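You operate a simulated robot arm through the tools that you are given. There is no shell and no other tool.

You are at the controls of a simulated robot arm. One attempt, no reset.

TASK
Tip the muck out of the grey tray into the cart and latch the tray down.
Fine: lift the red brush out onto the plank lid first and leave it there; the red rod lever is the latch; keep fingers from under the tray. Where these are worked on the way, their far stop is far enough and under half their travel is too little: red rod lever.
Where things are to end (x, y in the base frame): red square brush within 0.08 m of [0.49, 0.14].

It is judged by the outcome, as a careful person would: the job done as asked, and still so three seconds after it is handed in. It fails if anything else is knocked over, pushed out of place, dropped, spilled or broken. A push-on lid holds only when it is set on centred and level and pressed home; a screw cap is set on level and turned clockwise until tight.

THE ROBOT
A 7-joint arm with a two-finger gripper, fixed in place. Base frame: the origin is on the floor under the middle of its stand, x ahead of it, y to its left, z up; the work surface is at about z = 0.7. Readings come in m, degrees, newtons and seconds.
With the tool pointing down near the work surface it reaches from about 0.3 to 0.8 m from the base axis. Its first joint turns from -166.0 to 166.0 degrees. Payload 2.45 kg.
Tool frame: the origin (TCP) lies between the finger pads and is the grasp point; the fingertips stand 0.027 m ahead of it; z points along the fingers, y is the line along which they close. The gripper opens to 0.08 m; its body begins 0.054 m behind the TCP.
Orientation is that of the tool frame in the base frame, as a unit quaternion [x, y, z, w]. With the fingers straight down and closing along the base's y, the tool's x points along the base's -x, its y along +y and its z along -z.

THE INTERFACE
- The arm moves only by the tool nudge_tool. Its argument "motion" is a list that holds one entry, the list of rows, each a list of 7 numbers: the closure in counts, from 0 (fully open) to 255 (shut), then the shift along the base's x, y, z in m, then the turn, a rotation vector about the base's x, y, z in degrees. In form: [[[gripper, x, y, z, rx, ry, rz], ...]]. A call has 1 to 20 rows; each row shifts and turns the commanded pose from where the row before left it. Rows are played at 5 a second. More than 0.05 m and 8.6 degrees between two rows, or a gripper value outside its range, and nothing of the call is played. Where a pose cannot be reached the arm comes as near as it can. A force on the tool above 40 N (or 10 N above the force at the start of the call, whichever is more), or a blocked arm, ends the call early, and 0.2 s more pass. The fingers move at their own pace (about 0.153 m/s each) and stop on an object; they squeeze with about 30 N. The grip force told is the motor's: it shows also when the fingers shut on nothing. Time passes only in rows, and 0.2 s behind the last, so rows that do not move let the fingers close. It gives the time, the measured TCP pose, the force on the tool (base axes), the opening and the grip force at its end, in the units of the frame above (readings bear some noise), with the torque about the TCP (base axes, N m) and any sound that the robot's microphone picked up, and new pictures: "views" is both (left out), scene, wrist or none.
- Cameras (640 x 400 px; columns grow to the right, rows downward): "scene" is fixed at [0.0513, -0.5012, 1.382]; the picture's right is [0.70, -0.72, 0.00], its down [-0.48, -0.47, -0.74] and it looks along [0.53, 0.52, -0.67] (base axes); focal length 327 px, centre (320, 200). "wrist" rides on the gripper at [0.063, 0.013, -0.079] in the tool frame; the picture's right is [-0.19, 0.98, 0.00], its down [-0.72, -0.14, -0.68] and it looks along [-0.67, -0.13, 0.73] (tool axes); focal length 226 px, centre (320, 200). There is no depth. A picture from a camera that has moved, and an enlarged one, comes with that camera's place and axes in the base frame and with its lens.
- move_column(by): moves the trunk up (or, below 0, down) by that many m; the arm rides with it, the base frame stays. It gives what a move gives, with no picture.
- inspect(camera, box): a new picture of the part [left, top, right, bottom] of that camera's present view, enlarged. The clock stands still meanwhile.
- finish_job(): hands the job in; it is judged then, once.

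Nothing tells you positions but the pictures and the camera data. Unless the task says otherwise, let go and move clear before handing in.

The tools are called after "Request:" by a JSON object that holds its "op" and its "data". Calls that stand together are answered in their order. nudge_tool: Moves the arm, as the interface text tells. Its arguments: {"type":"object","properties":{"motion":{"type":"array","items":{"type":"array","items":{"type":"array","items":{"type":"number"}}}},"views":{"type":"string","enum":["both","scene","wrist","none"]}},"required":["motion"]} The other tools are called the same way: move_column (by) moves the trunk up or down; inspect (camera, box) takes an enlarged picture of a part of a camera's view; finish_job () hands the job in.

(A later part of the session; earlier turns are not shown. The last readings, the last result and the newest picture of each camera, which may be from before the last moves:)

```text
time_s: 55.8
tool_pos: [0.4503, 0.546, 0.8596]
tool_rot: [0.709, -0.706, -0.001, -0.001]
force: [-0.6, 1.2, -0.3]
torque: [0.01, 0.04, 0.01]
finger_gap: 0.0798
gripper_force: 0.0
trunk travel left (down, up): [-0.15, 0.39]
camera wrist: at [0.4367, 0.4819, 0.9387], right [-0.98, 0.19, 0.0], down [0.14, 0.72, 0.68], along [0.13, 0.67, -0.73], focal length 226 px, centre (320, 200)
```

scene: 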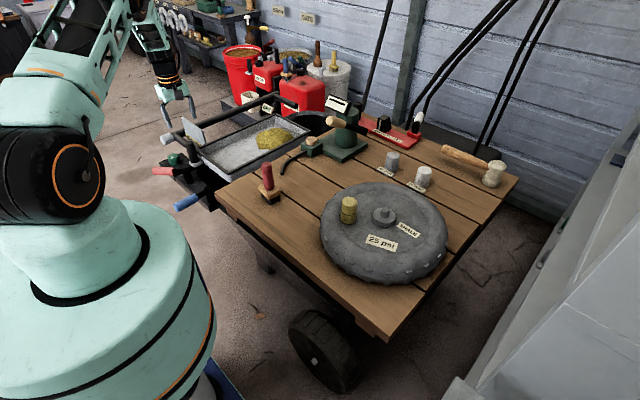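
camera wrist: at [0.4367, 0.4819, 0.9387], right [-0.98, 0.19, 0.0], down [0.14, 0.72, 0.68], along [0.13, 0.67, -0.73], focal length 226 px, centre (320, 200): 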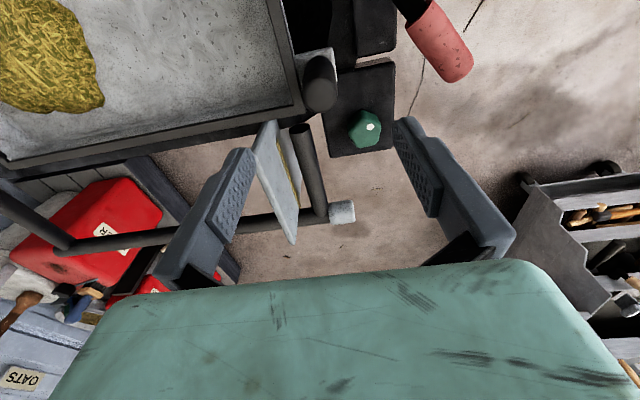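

Request:
{"op": "nudge_tool", "data": {"motion": [[[40, -0.002, -0.002, -0.03, 0, 0, 0], [40, 0, 0, -0.03, 0, 0, 0], [40, 0, 0, -0.03, 0, 0, 0], [40, 0, 0, -0.025, 0, 0, 0], [40, 0, 0, 0, 0, 0, 0]]], "views": "both"}}

Request:
{"op": "inspect", "data": {"camera": "scene", "box": [145, 100, 265, 210]}}

```text
time_s: 57.0
tool_pos: [0.447, 0.5451, 0.7447]
tool_rot: [0.708, -0.707, -0.001, -0.001]
force: [0.1, -0.2, 0.2]
torque: [0.02, 0.0, 0.01]
finger_gap: 0.0671
gripper_force: 0.1
trunk travel left (down, up): [-0.15, 0.39]
camera wrist: at [0.434, 0.4816, 0.8226], right [-0.98, 0.19, 0.0], down [0.14, 0.72, 0.68], along [0.13, 0.67, -0.73], focal length 226 px, centre (320, 200)
```

scene: 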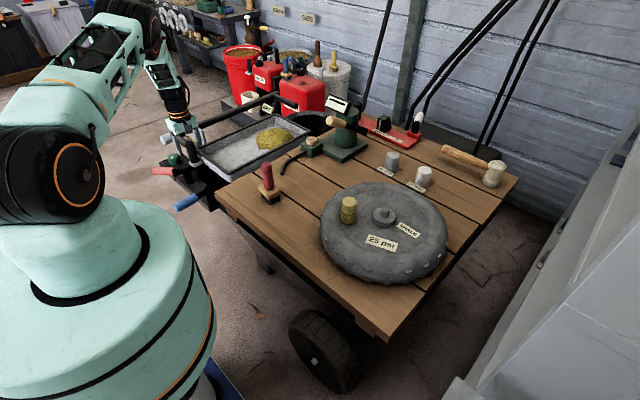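
wrist: 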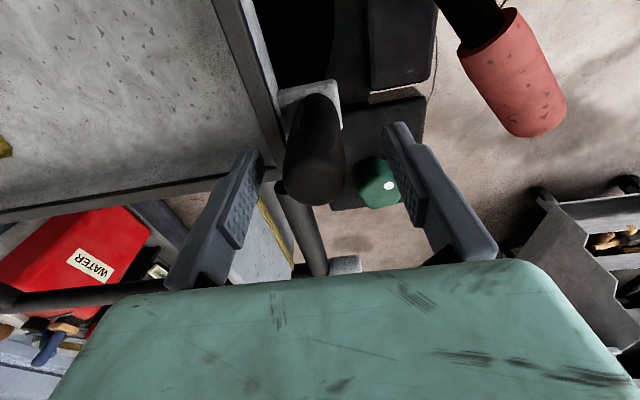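

```text
3.64 times, centred on (205, 155) of scene
camera zoom: at [0.0513, -0.5012, 1.382], right [0.7, -0.72, 0.0], down [-0.48, -0.47, -0.74], along [0.53, 0.52, -0.67], focal length 1189 px, centre (738, 364)
```

zoom: 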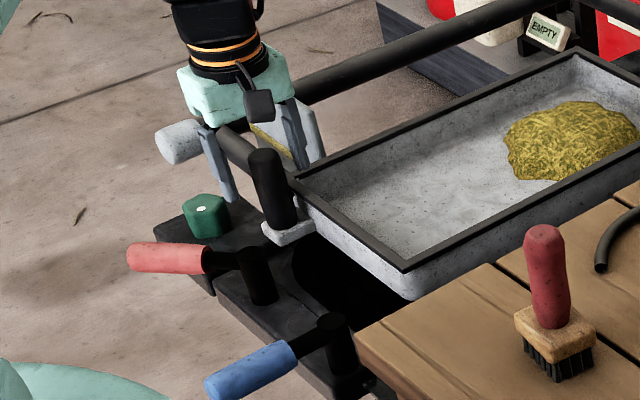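

Request:
{"op": "nudge_tool", "data": {"motion": [[[40, 0.002, -0.003, -0.01, 0, 0, 0], [40, 0, 0, -0.011, 0, 0, 0], [40, 0, 0, 0, 0, 0, 0], [255, 0, 0, 0, 0, 0, 0], [255, 0, 0, 0, 0, 0, 0], [255, 0, 0, 0, 0, 0, 0]]], "views": "both"}}

Request:
{"op": "inspect", "data": {"camera": "scene", "box": [145, 100, 265, 210]}}

```text
time_s: 58.4
tool_pos: [0.4483, 0.5416, 0.7233]
tool_rot: [0.707, -0.707, 0.0, 0.0]
force: [8.2, -0.3, -1.7]
torque: [0.04, 0.84, -0.09]
finger_gap: 0.0311
gripper_force: 45.3
trunk travel left (down, up): [-0.15, 0.39]
camera wrist: at [0.4371, 0.478, 0.8013], right [-0.98, 0.19, 0.0], down [0.14, 0.72, 0.68], along [0.13, 0.67, -0.73], focal length 226 px, centre (320, 200)
```

scene: 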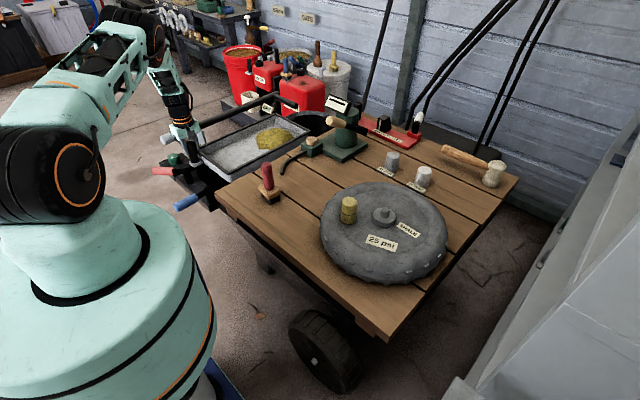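
wrist: 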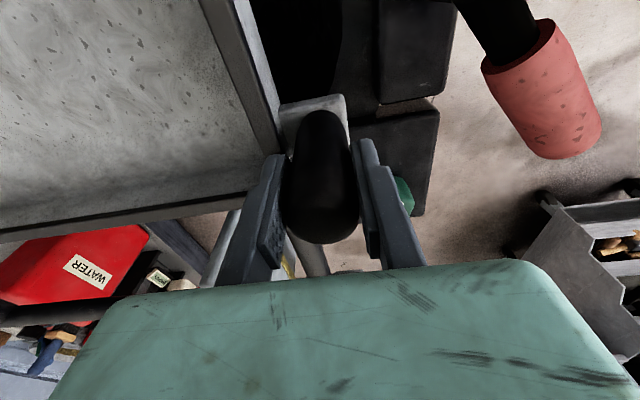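

```text
3.64 times, centred on (205, 155) of scene
camera zoom: at [0.0513, -0.5012, 1.382], right [0.7, -0.72, 0.0], down [-0.48, -0.47, -0.74], along [0.53, 0.52, -0.67], focal length 1189 px, centre (738, 364)
```

zoom: 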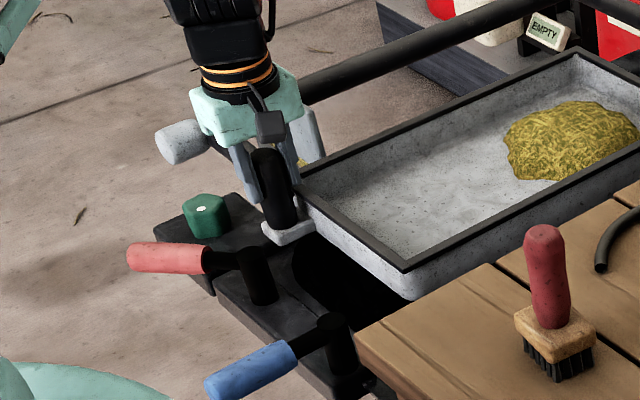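

The post is held with the fingers closing along x. I'll lift it along an arc about the lid-side edge in small steps, checking the side forces to refine where the hinge is.

Request:
{"op": "nudge_tool", "data": {"motion": [[[255, 0.002, 0, 0, 0, 0, 0], [255, 0, -0.0036, 0.0091, 0, 0, 0], [255, 0, -0.004, 0.0089, 0, 0, 0], [255, 0, 0, 0, 0, 0, 0]]], "views": "none"}}

Request:
{"op": "nudge_tool", "data": {"motion": [[[255, 0, -0.0044, 0.0087, 0, 0, 0], [255, 0, -0.0049, 0.0085, 0, 0, 0], [255, 0, 0, 0, 0, 0, 0]]], "views": "both"}}

Request:
{"op": "inspect", "data": {"camera": "scene", "box": [145, 80, 325, 210]}}

```text
time_s: 59.4
tool_pos: [0.4496, 0.5338, 0.7394]
tool_rot: [0.708, -0.706, -0.001, 0.001]
force: [-8.6, 0.0, -11.2]
torque: [1.14, -0.89, 0.04]
finger_gap: 0.0314
gripper_force: 45.1
trunk travel left (down, up): [-0.15, 0.39]
```

```text
time_s: 60.2
tool_pos: [0.4502, 0.5237, 0.7585]
tool_rot: [0.707, -0.707, 0.001, 0.002]
force: [-15.7, -2.2, -12.3]
torque: [0.68, -0.72, 0.04]
finger_gap: 0.0314
gripper_force: 44.5
trunk travel left (down, up): [-0.15, 0.39]
camera wrist: at [0.4373, 0.4599, 0.8362], right [-0.98, 0.19, 0.0], down [0.14, 0.72, 0.68], along [0.13, 0.67, -0.73], focal length 226 px, centre (320, 200)
```

scene: 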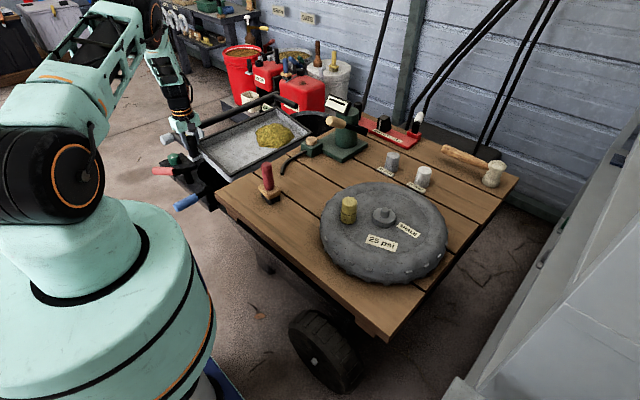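
wrist: 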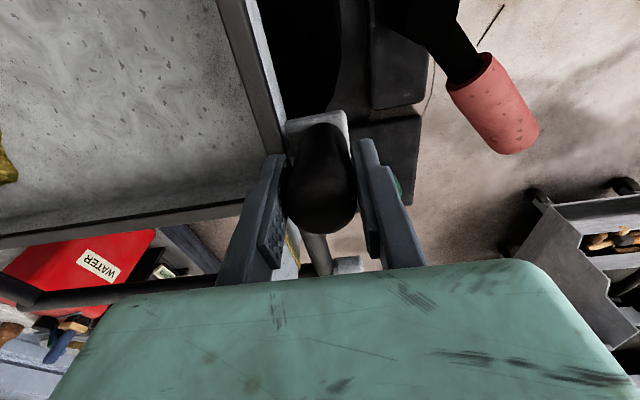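

```text
3.08 times, centred on (235, 145) of scene
camera zoom: at [0.0513, -0.5012, 1.382], right [0.7, -0.72, 0.0], down [-0.48, -0.47, -0.74], along [0.53, 0.52, -0.67], focal length 1006 px, centre (582, 369)
```

zoom: 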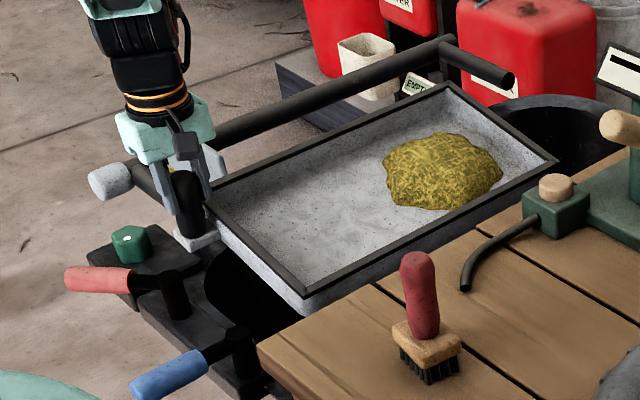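

The arc fits: the tray is tilting smoothly about the lid-side edge, with only about 12 N of weight on the tool. I'll trim x and carry on.

Request:
{"op": "nudge_tool", "data": {"motion": [[[255, -0.003, -0.0036, 0.0054, 0, 0, 0], [255, 0, -0.0037, 0.0054, 0, 0, 0], [255, 0, -0.0039, 0.0052, 0, 0, 0], [255, 0, -0.004, 0.0051, 0, 0, 0], [255, 0, -0.0043, 0.0049, 0, 0, 0], [255, 0, -0.0044, 0.0048, 0, 0, 0], [255, 0, 0, 0, 0, 0, 0]]], "views": "both"}}

Request:
{"op": "inspect", "data": {"camera": "scene", "box": [145, 80, 325, 210]}}

```text
time_s: 61.8
tool_pos: [0.4496, 0.5011, 0.79]
tool_rot: [0.708, -0.707, -0.002, -0.001]
force: [11.2, 4.1, -8.3]
torque: [0.76, 0.5, 0.17]
finger_gap: 0.0315
gripper_force: 45.4
trunk travel left (down, up): [-0.15, 0.39]
camera wrist: at [0.4371, 0.4368, 0.8686], right [-0.98, 0.19, 0.0], down [0.14, 0.72, 0.68], along [0.13, 0.67, -0.73], focal length 226 px, centre (320, 200)
```

scene: 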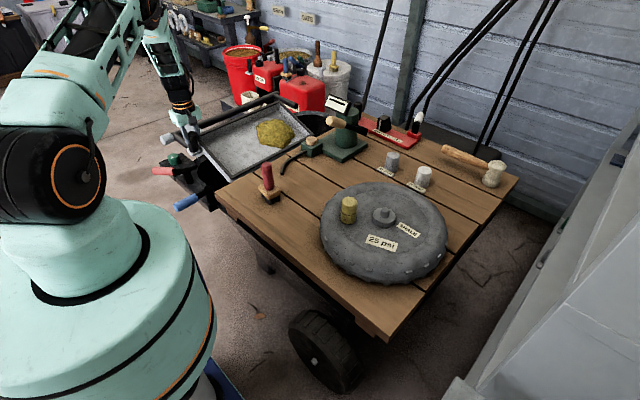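
wrist: 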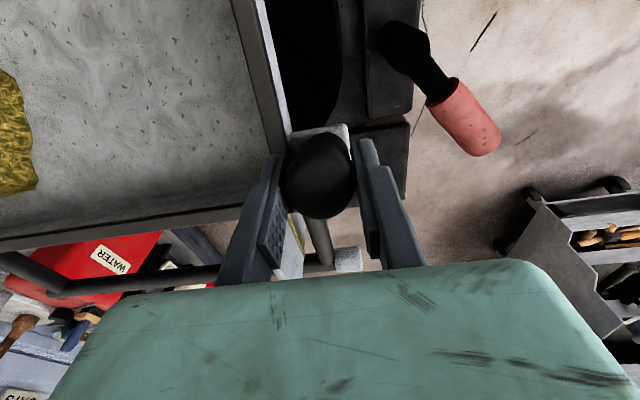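

```text
3.08 times, centred on (235, 145) of scene
camera zoom: at [0.0513, -0.5012, 1.382], right [0.7, -0.72, 0.0], down [-0.48, -0.47, -0.74], along [0.53, 0.52, -0.67], focal length 1006 px, centre (582, 369)
```

zoom: 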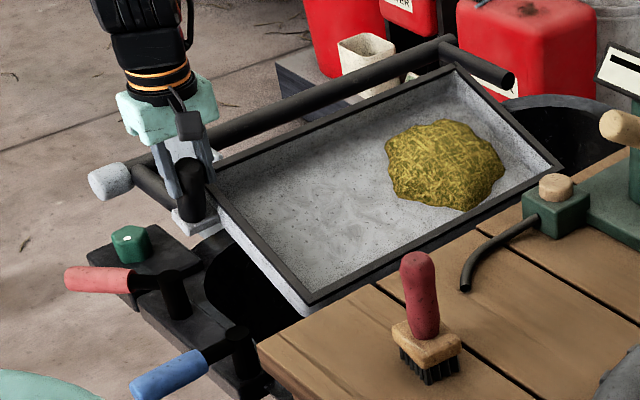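

Request:
{"op": "nudge_tool", "data": {"motion": [[[255, 0.0012, -0.0046, 0.0046, 0, 0, 0], [255, 0, -0.0047, 0.0045, 0, 0, 0], [255, 0, -0.0049, 0.0043, 0, 0, 0], [255, 0, -0.005, 0.0041, 0, 0, 0], [255, 0, -0.0052, 0.004, 0, 0, 0], [255, 0, -0.0053, 0.0038, 0, 0, 0], [255, 0, -0.0055, 0.0035, 0, 0, 0], [255, 0, -0.0056, 0.0034, 0, 0, 0], [255, 0, 0, 0, 0, 0, 0]]], "views": "both"}}

Request:
{"op": "inspect", "data": {"camera": "scene", "box": [145, 80, 325, 210]}}

```text
time_s: 63.8
tool_pos: [0.4503, 0.4609, 0.8218]
tool_rot: [0.707, -0.707, -0.001, -0.001]
force: [7.3, 7.2, -6.9]
torque: [1.1, -0.67, -0.32]
finger_gap: 0.0314
gripper_force: 45.1
trunk travel left (down, up): [-0.15, 0.39]
camera wrist: at [0.437, 0.3975, 0.9], right [-0.98, 0.19, 0.0], down [0.14, 0.72, 0.68], along [0.13, 0.67, -0.73], focal length 226 px, centre (320, 200)
```

scene: 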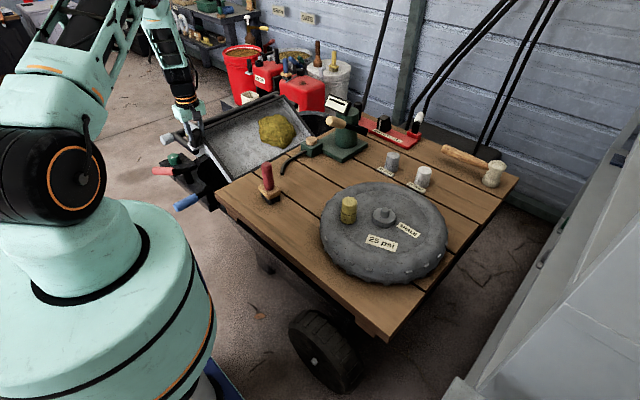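
wrist: 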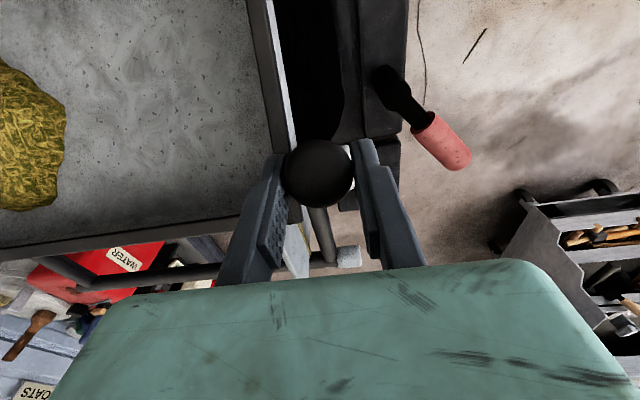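

```text
3.08 times, centred on (235, 145) of scene
camera zoom: at [0.0513, -0.5012, 1.382], right [0.7, -0.72, 0.0], down [-0.48, -0.47, -0.74], along [0.53, 0.52, -0.67], focal length 1006 px, centre (582, 369)
```

zoom: 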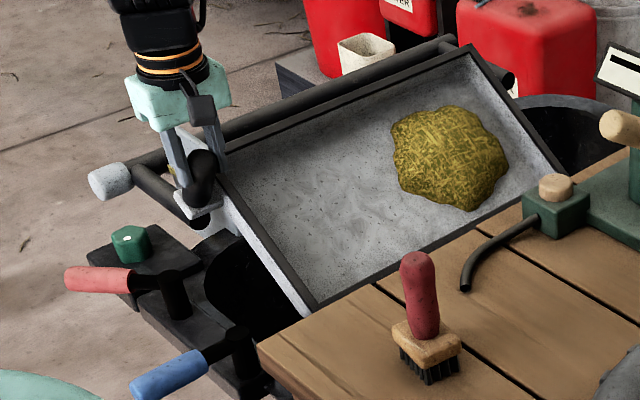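

The tray is at about 40° and the muck is still stuck in it. I'll keep tipping.

Request:
{"op": "nudge_tool", "data": {"motion": [[[255, 0.0005, -0.0046, 0.0032, 0, 0, 0], [255, 0, -0.0058, 0.003, 0, 0, 0], [255, 0, -0.0059, 0.0028, 0, 0, 0], [255, 0, -0.006, 0.0025, 0, 0, 0], [255, 0, -0.0061, 0.0024, 0, 0, 0], [255, 0, 0, 0, 0, 0, 0]]], "views": "both"}}

Request:
{"op": "inspect", "data": {"camera": "scene", "box": [145, 80, 325, 210]}}

```text
time_s: 65.2
tool_pos: [0.45, 0.4313, 0.8339]
tool_rot: [0.708, -0.706, -0.001, -0.001]
force: [3.0, 9.3, -2.0]
torque: [1.38, -0.41, -0.3]
finger_gap: 0.0314
gripper_force: 45.0
trunk travel left (down, up): [-0.15, 0.39]
camera wrist: at [0.437, 0.3677, 0.9139], right [-0.98, 0.19, 0.0], down [0.14, 0.72, 0.68], along [0.13, 0.67, -0.73], focal length 226 px, centre (320, 200)
```

scene: 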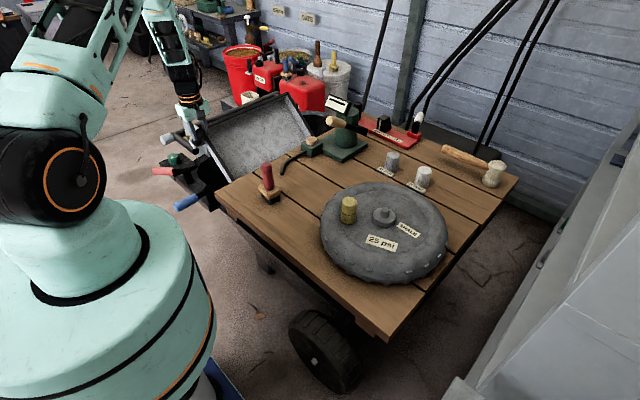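
wrist: 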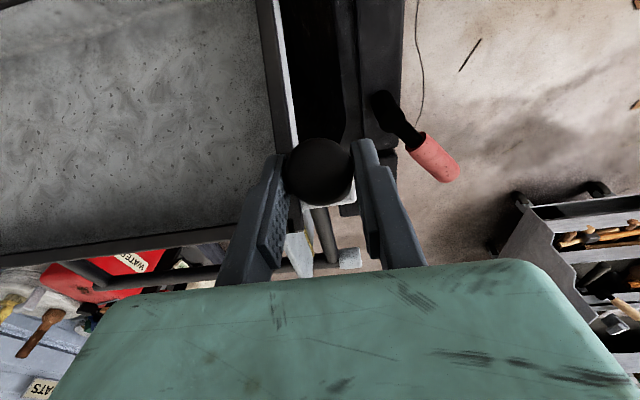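

```text
3.08 times, centred on (235, 145) of scene
camera zoom: at [0.0513, -0.5012, 1.382], right [0.7, -0.72, 0.0], down [-0.48, -0.47, -0.74], along [0.53, 0.52, -0.67], focal length 1006 px, centre (582, 369)
```

zoom: 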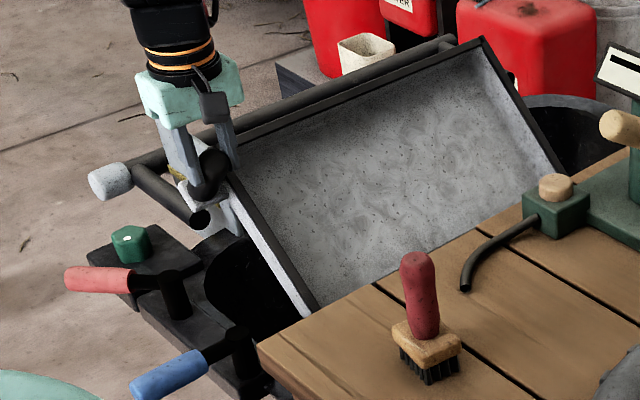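

The muck has slid off and the tray looks empty. I'll check the tray, gap and lid for stray bits before lowering.

Request:
{"op": "inspect", "data": {"camera": "scene", "box": [190, 90, 350, 190]}}

Request:
{"op": "inspect", "data": {"camera": "wrist", "box": [0, 0, 360, 260]}}

```text
4.00 times, centred on (270, 140) of scene
camera zoom: at [0.0513, -0.5012, 1.382], right [0.7, -0.72, 0.0], down [-0.48, -0.47, -0.74], along [0.53, 0.52, -0.67], focal length 1308 px, centre (520, 440)
```

zoom: 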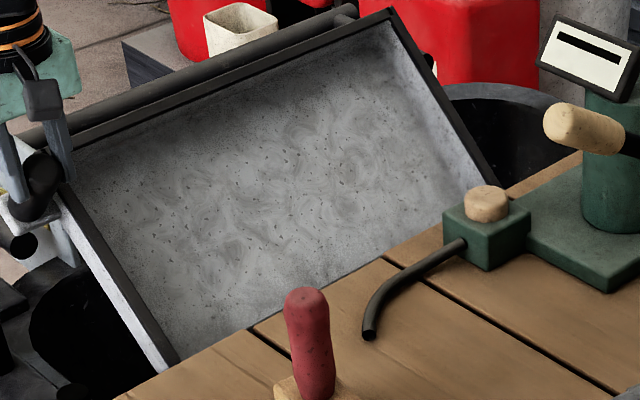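

```text
1.54 times, centred on (180, 130) of wrist
camera zoom: at [0.437, 0.3677, 0.9139], right [-0.98, 0.19, 0.0], down [0.14, 0.72, 0.68], along [0.13, 0.67, -0.73], focal length 348 px, centre (535, 308)
```

zoom: 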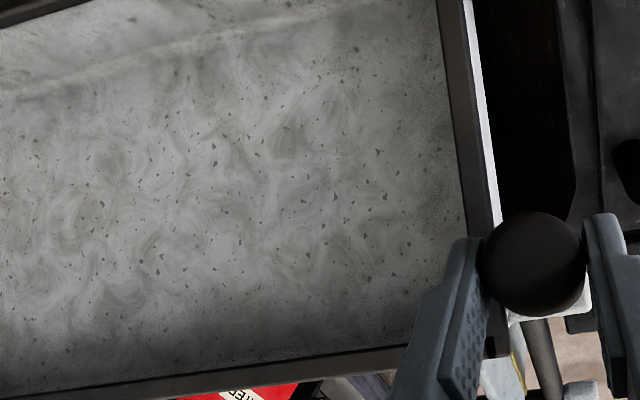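

The tray is clean and nothing has landed on the lid. I'll lower it back along the same arc, still holding the post.

Request:
{"op": "nudge_tool", "data": {"motion": [[[255, 0, 0.0061, -0.0024, 0, 0, 0], [255, 0, 0.006, -0.0025, 0, 0, 0], [255, 0, 0.0059, -0.0028, 0, 0, 0], [255, 0, 0.0058, -0.003, 0, 0, 0], [255, 0, 0.0046, -0.0032, 0, 0, 0], [255, 0, 0.0056, -0.0034, 0, 0, 0], [255, 0, 0.0055, -0.0035, 0, 0, 0], [255, 0, 0.0053, -0.0038, 0, 0, 0], [255, 0, 0.0052, -0.004, 0, 0, 0], [255, 0, 0, 0, 0, 0, 0]]], "views": "none"}}

Request:
{"op": "nudge_tool", "data": {"motion": [[[255, 0, 0.005, -0.0041, 0, 0, 0], [255, 0, 0.0049, -0.0043, 0, 0, 0], [255, 0, 0.0047, -0.0045, 0, 0, 0], [255, 0, 0.0046, -0.0046, 0, 0, 0], [255, 0, 0, 0, 0, 0, 0]]], "views": "both"}}

```text
time_s: 67.4
tool_pos: [0.4496, 0.4804, 0.808]
tool_rot: [0.708, -0.706, -0.001, -0.002]
force: [6.2, -0.4, 10.8]
torque: [-1.16, 0.49, 0.57]
finger_gap: 0.0314
gripper_force: 45.0
trunk travel left (down, up): [-0.15, 0.39]
```

```text
time_s: 68.6
tool_pos: [0.4505, 0.5015, 0.7909]
tool_rot: [0.708, -0.706, -0.001, -0.001]
force: [1.3, 5.2, 12.8]
torque: [-0.59, 0.73, 0.37]
finger_gap: 0.0313
gripper_force: 45.0
trunk travel left (down, up): [-0.15, 0.39]
camera wrist: at [0.4371, 0.4372, 0.8685], right [-0.98, 0.19, 0.0], down [0.14, 0.72, 0.68], along [0.13, 0.67, -0.73], focal length 226 px, centre (320, 200)
```

scene: 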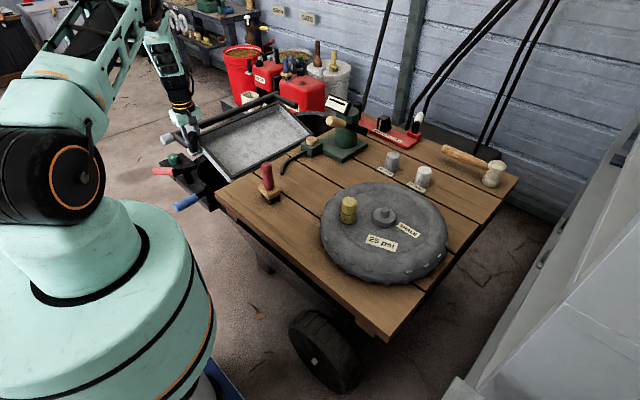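
wrist: 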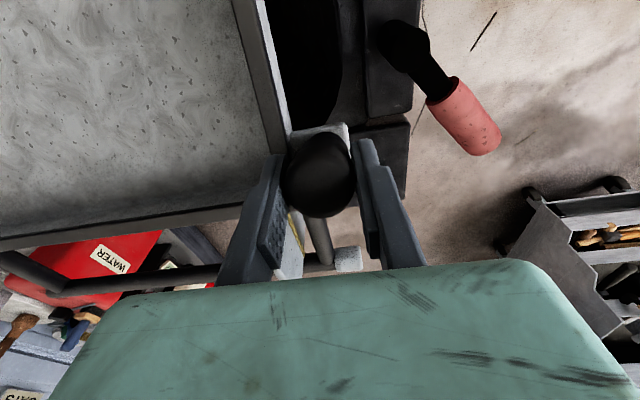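

The tray follows and needs a slight push down because of hinge friction. I'll continue to level.

Request:
{"op": "nudge_tool", "data": {"motion": [[[255, 0, 0.0044, -0.0048, 0, 0, 0], [255, 0, 0.0043, -0.0049, 0, 0, 0], [255, 0, 0.004, -0.0051, 0, 0, 0], [255, 0, 0.0039, -0.0052, 0, 0, 0], [255, 0, 0.0037, -0.0054, 0, 0, 0], [255, 0, 0.0036, -0.0054, 0, 0, 0], [255, 0, 0.0025, -0.0043, 0, 0, 0], [255, 0, 0.0024, -0.0042, 0, 0, 0], [255, 0, 0.0022, -0.0044, 0, 0, 0], [255, 0, 0.0022, -0.0043, 0, 0, 0], [255, 0, 0, 0, 0, 0, 0]]], "views": "none"}}

Request:
{"op": "nudge_tool", "data": {"motion": [[[255, 0, 0.002, -0.0045, 0, 0, 0], [255, 0, 0.002, -0.0044, 0, 0, 0], [255, 0, 0.0018, -0.0046, 0, 0, 0], [255, 0, 0, 0, 0, 0, 0]]], "views": "both"}}

Request:
{"op": "inspect", "data": {"camera": "scene", "box": [145, 80, 325, 210]}}

```text
time_s: 71.0
tool_pos: [0.4513, 0.5338, 0.7432]
tool_rot: [0.708, -0.706, 0.001, -0.001]
force: [8.5, 1.2, 9.6]
torque: [-1.09, 0.8, 0.1]
finger_gap: 0.0313
gripper_force: 44.5
trunk travel left (down, up): [-0.15, 0.39]
```

```text
time_s: 72.0
tool_pos: [0.4501, 0.5384, 0.7286]
tool_rot: [0.708, -0.706, -0.001, -0.001]
force: [7.0, 10.1, 12.6]
torque: [-0.82, 0.92, 0.07]
finger_gap: 0.0312
gripper_force: 45.1
trunk travel left (down, up): [-0.15, 0.39]
camera wrist: at [0.4371, 0.4755, 0.807], right [-0.98, 0.19, 0.0], down [0.14, 0.72, 0.68], along [0.13, 0.67, -0.73], focal length 226 px, centre (320, 200)
```

scene: 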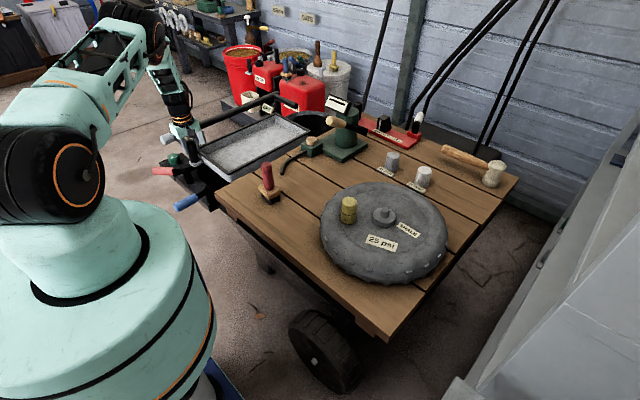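
wrist: 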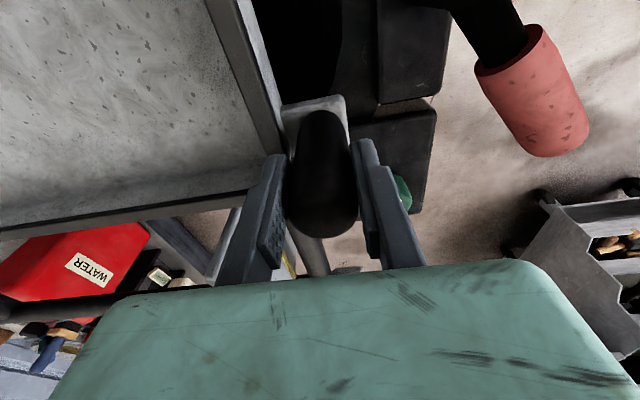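

```text
3.08 times, centred on (235, 145) of scene
camera zoom: at [0.0513, -0.5012, 1.382], right [0.7, -0.72, 0.0], down [-0.48, -0.47, -0.74], along [0.53, 0.52, -0.67], focal length 1006 px, centre (582, 369)
```

zoom: 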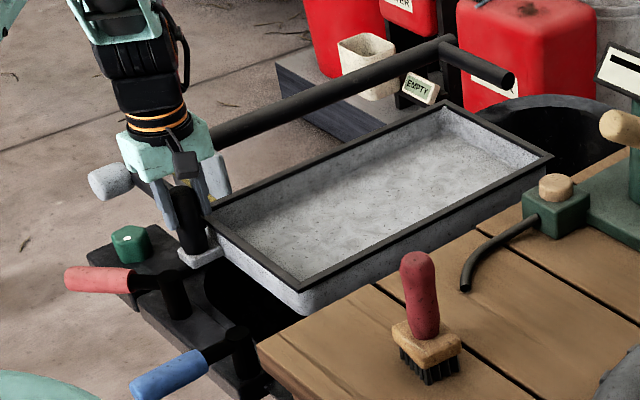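

Nearly level. I'll press it home in small steps until it meets its rest.

Request:
{"op": "nudge_tool", "data": {"motion": [[[255, 0, 0.001, -0.003, 0, 0, 0], [255, 0, 0, 0, 0, 0, 0]]], "views": "none"}}

Request:
{"op": "nudge_tool", "data": {"motion": [[[255, 0, 0.001, -0.003, 0, 0, 0], [255, 0, 0, 0, 0, 0, 0]]], "views": "none"}}

```text
time_s: 72.6
tool_pos: [0.4506, 0.5403, 0.7274]
tool_rot: [0.708, -0.706, -0.001, -0.002]
force: [9.4, 12.9, 16.3]
torque: [-0.62, 1.03, 0.11]
finger_gap: 0.0315
gripper_force: 44.5
trunk travel left (down, up): [-0.15, 0.39]
```

```text
time_s: 73.2
tool_pos: [0.4507, 0.5406, 0.7274]
tool_rot: [-0.707, 0.708, 0.001, 0.003]
force: [4.7, 4.9, 38.7]
torque: [-0.26, 1.43, 0.03]
finger_gap: 0.0315
gripper_force: 45.1
trunk travel left (down, up): [-0.15, 0.39]
```

Request:
{"op": "nudge_tool", "data": {"motion": [[[255, 0, 0, 0.003, 0, 0, 0], [0, 0, 0, 0, 0, 0, 0], [0, 0, 0, 0, 0, 0, 0], [0, 0, 0, 0.03, 0, 0, 0], [0, 0, 0, 0.04, 0, 0, 0], [0, 0, 0, 0.04, 0, 0, 0], [0, 0, 0, 0.02, 0, 0, 0], [0, 0, 0, 0, 0, 0, 0]]], "views": "both"}}

Request:
{"op": "inspect", "data": {"camera": "scene", "box": [145, 80, 325, 210]}}

```text
time_s: 75.0
tool_pos: [0.4517, 0.5411, 0.8552]
tool_rot: [0.708, -0.707, 0.0, 0.0]
force: [-0.5, 0.5, 0.6]
torque: [0.0, 0.02, 0.01]
finger_gap: 0.0801
gripper_force: 0.0
trunk travel left (down, up): [-0.15, 0.39]
camera wrist: at [0.4378, 0.4772, 0.9342], right [-0.98, 0.19, 0.0], down [0.14, 0.72, 0.68], along [0.13, 0.67, -0.73], focal length 226 px, centre (320, 200)
```

scene: 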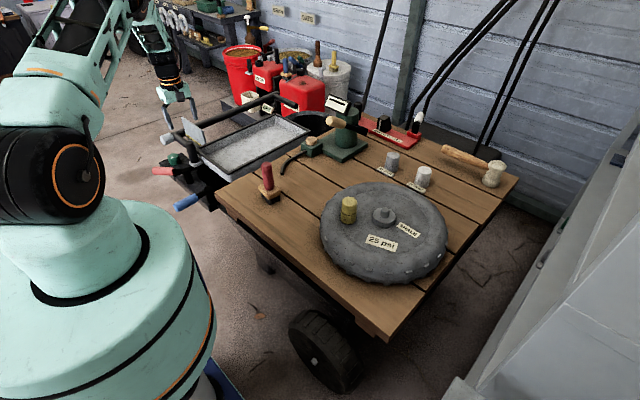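
wrist: 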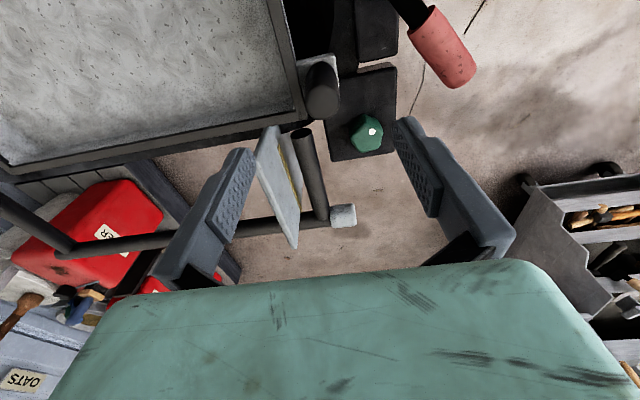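

```text
3.08 times, centred on (235, 145) of scene
camera zoom: at [0.0513, -0.5012, 1.382], right [0.7, -0.72, 0.0], down [-0.48, -0.47, -0.74], along [0.53, 0.52, -0.67], focal length 1006 px, centre (582, 369)
```

zoom: 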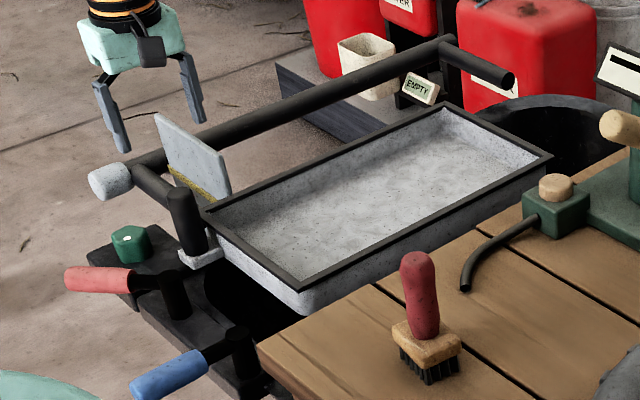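

The tray is back in exactly its starting place. Next is the latch, so I'll turn the tool to match the swung-out red lever and go above its grip.

Request:
{"op": "nudge_tool", "data": {"motion": [[[0, -0.008, 0.0004, 0, 0, 0, -8.1], [0, -0.008, 0.0004, 0, 0, 0, -8.1], [0, -0.008, 0.0004, 0, 0, 0, -8.1], [0, -0.008, 0.0004, 0, 0, 0, -8.1], [0, -0.008, 0.0004, 0, 0, 0, -8.1], [0, -0.008, 0.0004, 0, 0, 0, -8.1], [0, -0.008, 0.0004, 0, 0, 0, -8.1], [0, -0.008, 0.0004, 0, 0, 0, -8.1], [0, -0.008, 0.0004, 0, 0, 0, -8.1], [0, -0.008, 0.0004, 0, 0, 0, -8.1], [0, -0.008, 0.0004, 0, 0, 0, -8.1], [0, -0.008, 0.0004, 0, 0, 0, -8.1], [0, -0.008, 0.0004, 0, 0, 0, -8.1], [0, -0.008, 0.0004, 0, 0, 0, -8.1], [0, -0.008, 0.0004, 0, 0, 0, -8.1], [0, -0.008, 0.0004, -0.01, 0, 0, -8.1], [0, -0.008, 0.0004, -0.01, 0, 0, -7.4], [0, 0, 0, 0, 0, 0, 0]]], "views": "both"}}

```text
time_s: 78.8
tool_pos: [0.3142, 0.5464, 0.8351]
tool_rot: [0.399, 0.917, 0.0, 0.0]
force: [-0.2, 0.2, 0.9]
torque: [-0.01, 0.01, -0.03]
finger_gap: 0.08
gripper_force: 0.1
trunk travel left (down, up): [-0.15, 0.39]
camera wrist: at [0.2793, 0.6022, 0.914], right [0.85, 0.53, 0.0], down [0.39, -0.62, 0.68], along [0.36, -0.58, -0.73], focal length 226 px, centre (320, 200)
```

scene: 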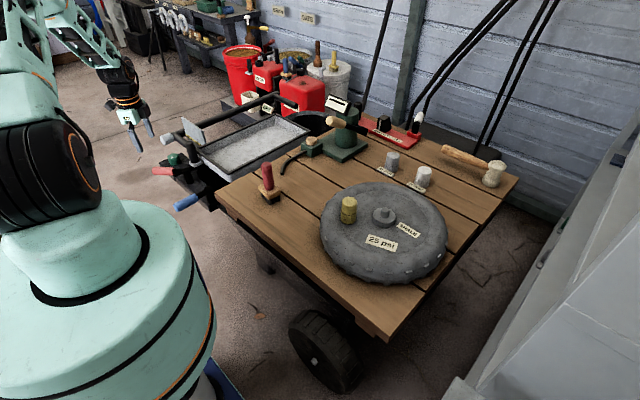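
wrist: 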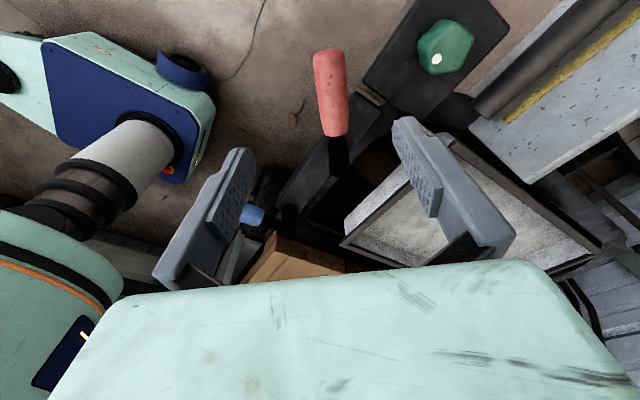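

The lever lines up at about 49°, with its grip around (0.321, 0.553). I'll shift over it, descend and grip.

Request:
{"op": "nudge_tool", "data": {"motion": [[[0, 0.007, 0.0065, 0, 0, 0, -2], [0, 0, 0, -0.03, 0, 0, 0], [0, 0, 0, -0.035, 0, 0, 0], [0, 0, 0, -0.035, 0, 0, 0], [0, 0, 0, -0.022, 0, 0, 0], [0, 0, 0, 0, 0, 0, 0]]], "views": "both"}}

Request:
{"op": "inspect", "data": {"camera": "scene", "box": [130, 120, 230, 215]}}

```text
time_s: 80.2
tool_pos: [0.3208, 0.5543, 0.7111]
tool_rot: [0.414, 0.91, -0.001, 0.001]
force: [-0.4, -0.6, -0.1]
torque: [0.04, 0.03, -0.01]
finger_gap: 0.0801
gripper_force: 0.1
trunk travel left (down, up): [-0.15, 0.39]
camera wrist: at [0.2885, 0.6102, 0.7894], right [0.87, 0.5, 0.0], down [0.37, -0.63, 0.68], along [0.34, -0.59, -0.73], focal length 226 px, centre (320, 200)
```

scene: 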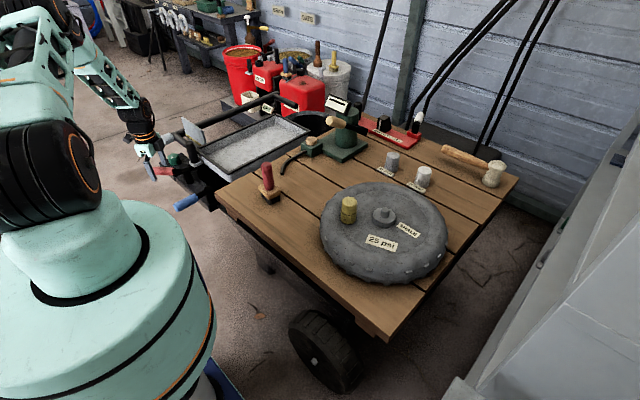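
wrist: 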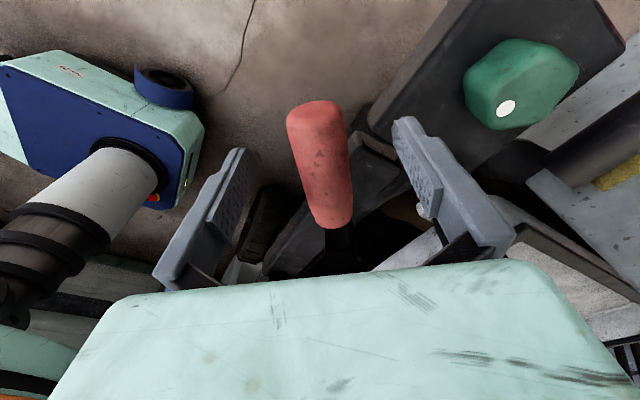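

```text
4.21 times, centred on (180, 168) of scene
camera zoom: at [0.0513, -0.5012, 1.382], right [0.7, -0.72, 0.0], down [-0.48, -0.47, -0.74], along [0.53, 0.52, -0.67], focal length 1377 px, centre (910, 337)
```

zoom: 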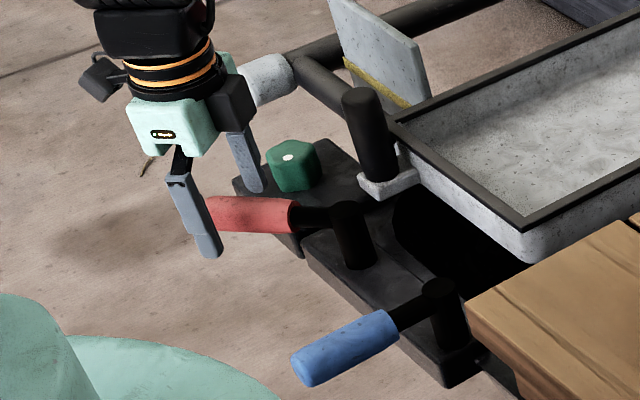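

Request:
{"op": "nudge_tool", "data": {"motion": [[[0, 0, 0, -0.014, 0, 0, 0], [0, 0, 0, 0, 0, 0, 0], [255, 0, 0, 0, 0, 0, 0], [255, 0, 0, 0, 0, 0, 0], [255, 0, 0, 0, 0, 0, 0]]], "views": "wrist"}}

```text
time_s: 81.4
tool_pos: [0.3214, 0.555, 0.6977]
tool_rot: [0.415, 0.91, -0.001, 0.0]
force: [-3.7, -1.6, -1.3]
torque: [0.19, 0.15, -0.47]
finger_gap: 0.0292
gripper_force: 45.3
trunk travel left (down, up): [-0.15, 0.39]
camera wrist: at [0.288, 0.61, 0.7763], right [0.87, 0.5, 0.0], down [0.37, -0.63, 0.68], along [0.34, -0.59, -0.73], focal length 226 px, centre (320, 200)
```

wrist: 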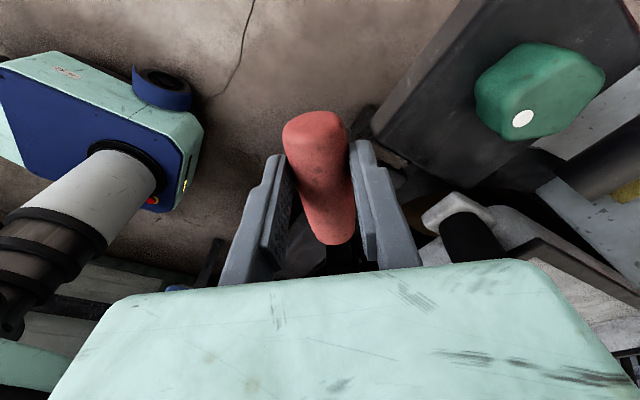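

The lever is gripped. I'll swing it back along its arc toward the latched position.

Request:
{"op": "nudge_tool", "data": {"motion": [[[255, -0.0062, -0.0053, 0, 0, 0, 5], [255, -0.0056, -0.0059, 0, 0, 0, 5], [255, -0.0051, -0.0064, 0, 0, 0, 5], [255, -0.0046, -0.0068, 0, 0, 0, 5], [255, 0, 0, 0, 0, 0, 0]]], "views": "none"}}

Request:
{"op": "nudge_tool", "data": {"motion": [[[255, -0.0039, -0.0072, 0, 0, 0, 5], [255, -0.0033, -0.0075, 0, 0, 0, 5], [255, -0.0026, -0.0077, 0, 0, 0, 5], [255, 0, 0, 0, 0, 0, 0]]], "views": "both"}}

Request:
{"op": "inspect", "data": {"camera": "scene", "box": [130, 120, 230, 215]}}

```text
time_s: 82.6
tool_pos: [0.3007, 0.5298, 0.6979]
tool_rot: [0.249, 0.968, -0.001, 0.001]
force: [-1.8, -9.9, -9.1]
torque: [-0.32, -0.17, -0.78]
finger_gap: 0.0296
gripper_force: 44.9
trunk travel left (down, up): [-0.15, 0.39]
```

```text
time_s: 83.6
tool_pos: [0.2892, 0.5087, 0.6982]
tool_rot: [0.122, 0.993, -0.001, 0.0]
force: [6.6, -8.4, -19.5]
torque: [-0.17, -0.26, -0.65]
finger_gap: 0.03
gripper_force: 44.6
trunk travel left (down, up): [-0.15, 0.39]
camera wrist: at [0.2309, 0.5352, 0.7776], right [0.42, 0.91, 0.0], down [0.66, -0.31, 0.68], along [0.62, -0.29, -0.73], focal length 226 px, centre (320, 200)
```

scene: 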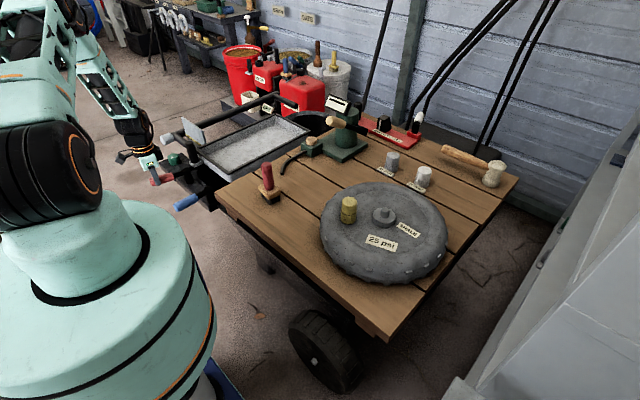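
wrist: 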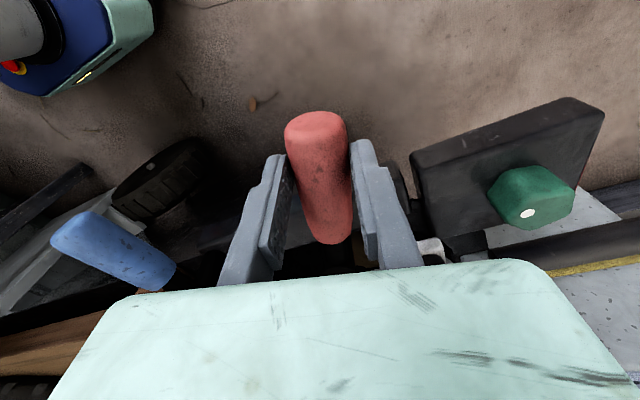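

```text
4.21 times, centred on (180, 168) of scene
camera zoom: at [0.0513, -0.5012, 1.382], right [0.7, -0.72, 0.0], down [-0.48, -0.47, -0.74], along [0.53, 0.52, -0.67], focal length 1377 px, centre (910, 337)
```

zoom: 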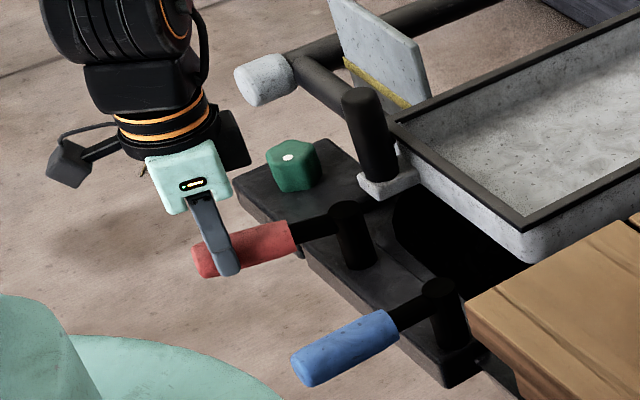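

Request:
{"op": "nudge_tool", "data": {"motion": [[[255, -0.0019, -0.0079, -0.001, 0, 0, 5], [255, -0.0013, -0.0081, 0, 0, 0, 5], [255, 0, 0, 0, 0, 0, 0]]], "views": "none"}}

Request:
{"op": "nudge_tool", "data": {"motion": [[[255, -0.0003, -0.0041, 0, 0, 0, 2.5], [255, -0.0002, -0.0041, 0, 0, 0, 2.5], [255, 0, 0, 0, 0, 0, 0]]], "views": "both"}}

Request:
{"op": "inspect", "data": {"camera": "scene", "box": [130, 120, 230, 215]}}

```text
time_s: 84.4
tool_pos: [0.2868, 0.491, 0.6989]
tool_rot: [0.034, 0.999, 0.0, 0.0]
force: [7.6, -5.1, -11.5]
torque: [-0.03, -0.03, -0.5]
finger_gap: 0.0299
gripper_force: 45.0
trunk travel left (down, up): [-0.15, 0.39]
```

```text
time_s: 85.2
tool_pos: [0.2863, 0.4832, 0.6978]
tool_rot: [-0.009, 1.0, 0.001, 0.0]
force: [5.0, -7.4, -2.2]
torque: [-0.16, -0.06, -0.76]
finger_gap: 0.0299
gripper_force: 45.0
trunk travel left (down, up): [-0.15, 0.39]
camera wrist: at [0.2215, 0.4946, 0.7778], right [0.17, 0.98, 0.0], down [0.72, -0.13, 0.68], along [0.67, -0.12, -0.73], focal length 226 px, centre (320, 200)
```

scene: 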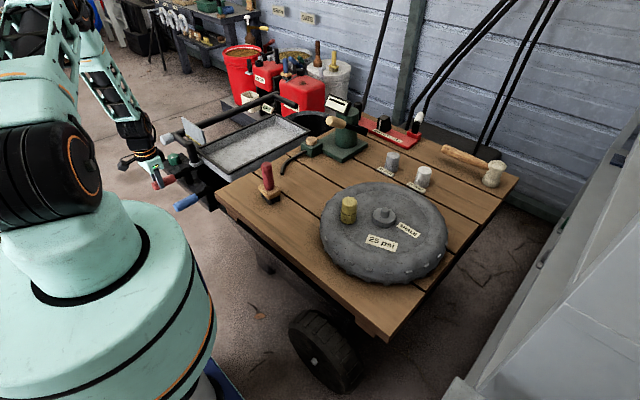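
wrist: 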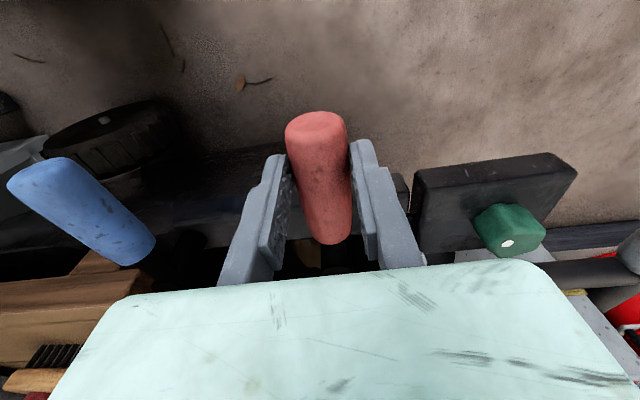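

```text
4.21 times, centred on (180, 168) of scene
camera zoom: at [0.0513, -0.5012, 1.382], right [0.7, -0.72, 0.0], down [-0.48, -0.47, -0.74], along [0.53, 0.52, -0.67], focal length 1377 px, centre (910, 337)
```

zoom: 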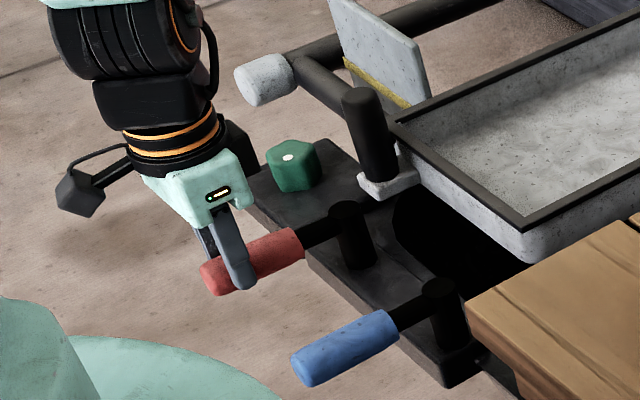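

Request:
{"op": "nudge_tool", "data": {"motion": [[[255, 0, -0.003, 0, 0, 0, 1.5], [255, 0, 0, 0, 0, 0, 0]]], "views": "none"}}

Request:
{"op": "nudge_tool", "data": {"motion": [[[255, 0, -0.003, 0, 0, 0, 1], [255, 0, 0, 0, 0, 0, 0]]], "views": "none"}}

```text
time_s: 85.8
tool_pos: [0.2868, 0.4808, 0.6982]
tool_rot: [-0.023, 1.0, 0.002, 0.001]
force: [1.6, -5.0, 13.2]
torque: [-0.13, -0.43, -0.64]
finger_gap: 0.0297
gripper_force: 44.8
trunk travel left (down, up): [-0.15, 0.39]
```

```text
time_s: 86.4
tool_pos: [0.2864, 0.4797, 0.6988]
tool_rot: [-0.032, 0.999, 0.002, 0.001]
force: [8.0, 6.5, 14.2]
torque: [0.17, -0.82, -0.89]
finger_gap: 0.03
gripper_force: 44.9
trunk travel left (down, up): [-0.15, 0.39]
```

Request:
{"op": "nudge_tool", "data": {"motion": [[[255, 0, -0.003, 0, 0, 0, 0], [255, 0, 0, 0, 0, 0, 0]]], "views": "none"}}

Request:
{"op": "nudge_tool", "data": {"motion": [[[255, 0, -0.003, 0, 0, 0, 0], [255, 0, 0, 0, 0, 0, 0]]], "views": "both"}}

Request:
{"op": "inspect", "data": {"camera": "scene", "box": [130, 120, 230, 215]}}

```text
time_s: 87.0
tool_pos: [0.2861, 0.4795, 0.6993]
tool_rot: [-0.033, 0.999, 0.003, 0.001]
force: [10.8, 26.6, 11.4]
torque: [0.74, -0.33, -0.7]
finger_gap: 0.0297
gripper_force: 45.2
trunk travel left (down, up): [-0.15, 0.39]
```

```text
time_s: 87.5
tool_pos: [0.2851, 0.4798, 0.6991]
tool_rot: [-0.032, 0.999, 0.005, 0.002]
force: [2.7, 10.9, -13.1]
torque: [0.36, -0.06, -0.86]
finger_gap: 0.03
gripper_force: 45.2
trunk travel left (down, up): [-0.15, 0.39]
stopped in row 2: the force on the tool passed its limit at 42 N (the readings are from after the stop); the commanded pose is now the measured one
camera wrist: at [0.2203, 0.4863, 0.7775], right [0.13, 0.99, 0.01], down [0.72, -0.1, 0.68], along [0.68, -0.08, -0.73], focal length 226 px, centre (320, 200)
```

scene: 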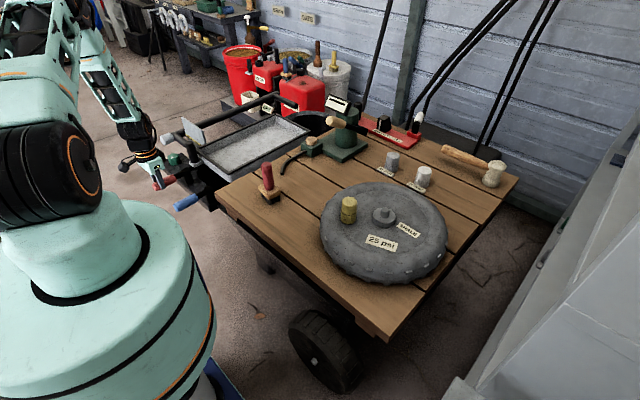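
wrist: 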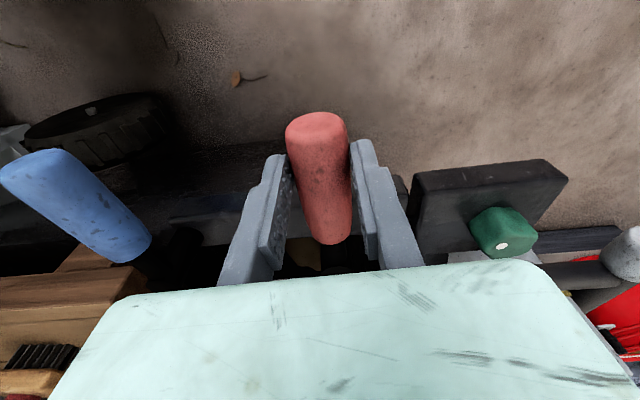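

```text
4.21 times, centred on (180, 168) of scene
camera zoom: at [0.0513, -0.5012, 1.382], right [0.7, -0.72, 0.0], down [-0.48, -0.47, -0.74], along [0.53, 0.52, -0.67], focal length 1377 px, centre (910, 337)
```

zoom: 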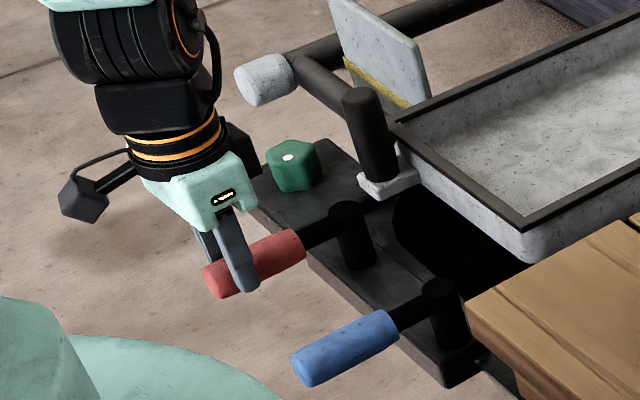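

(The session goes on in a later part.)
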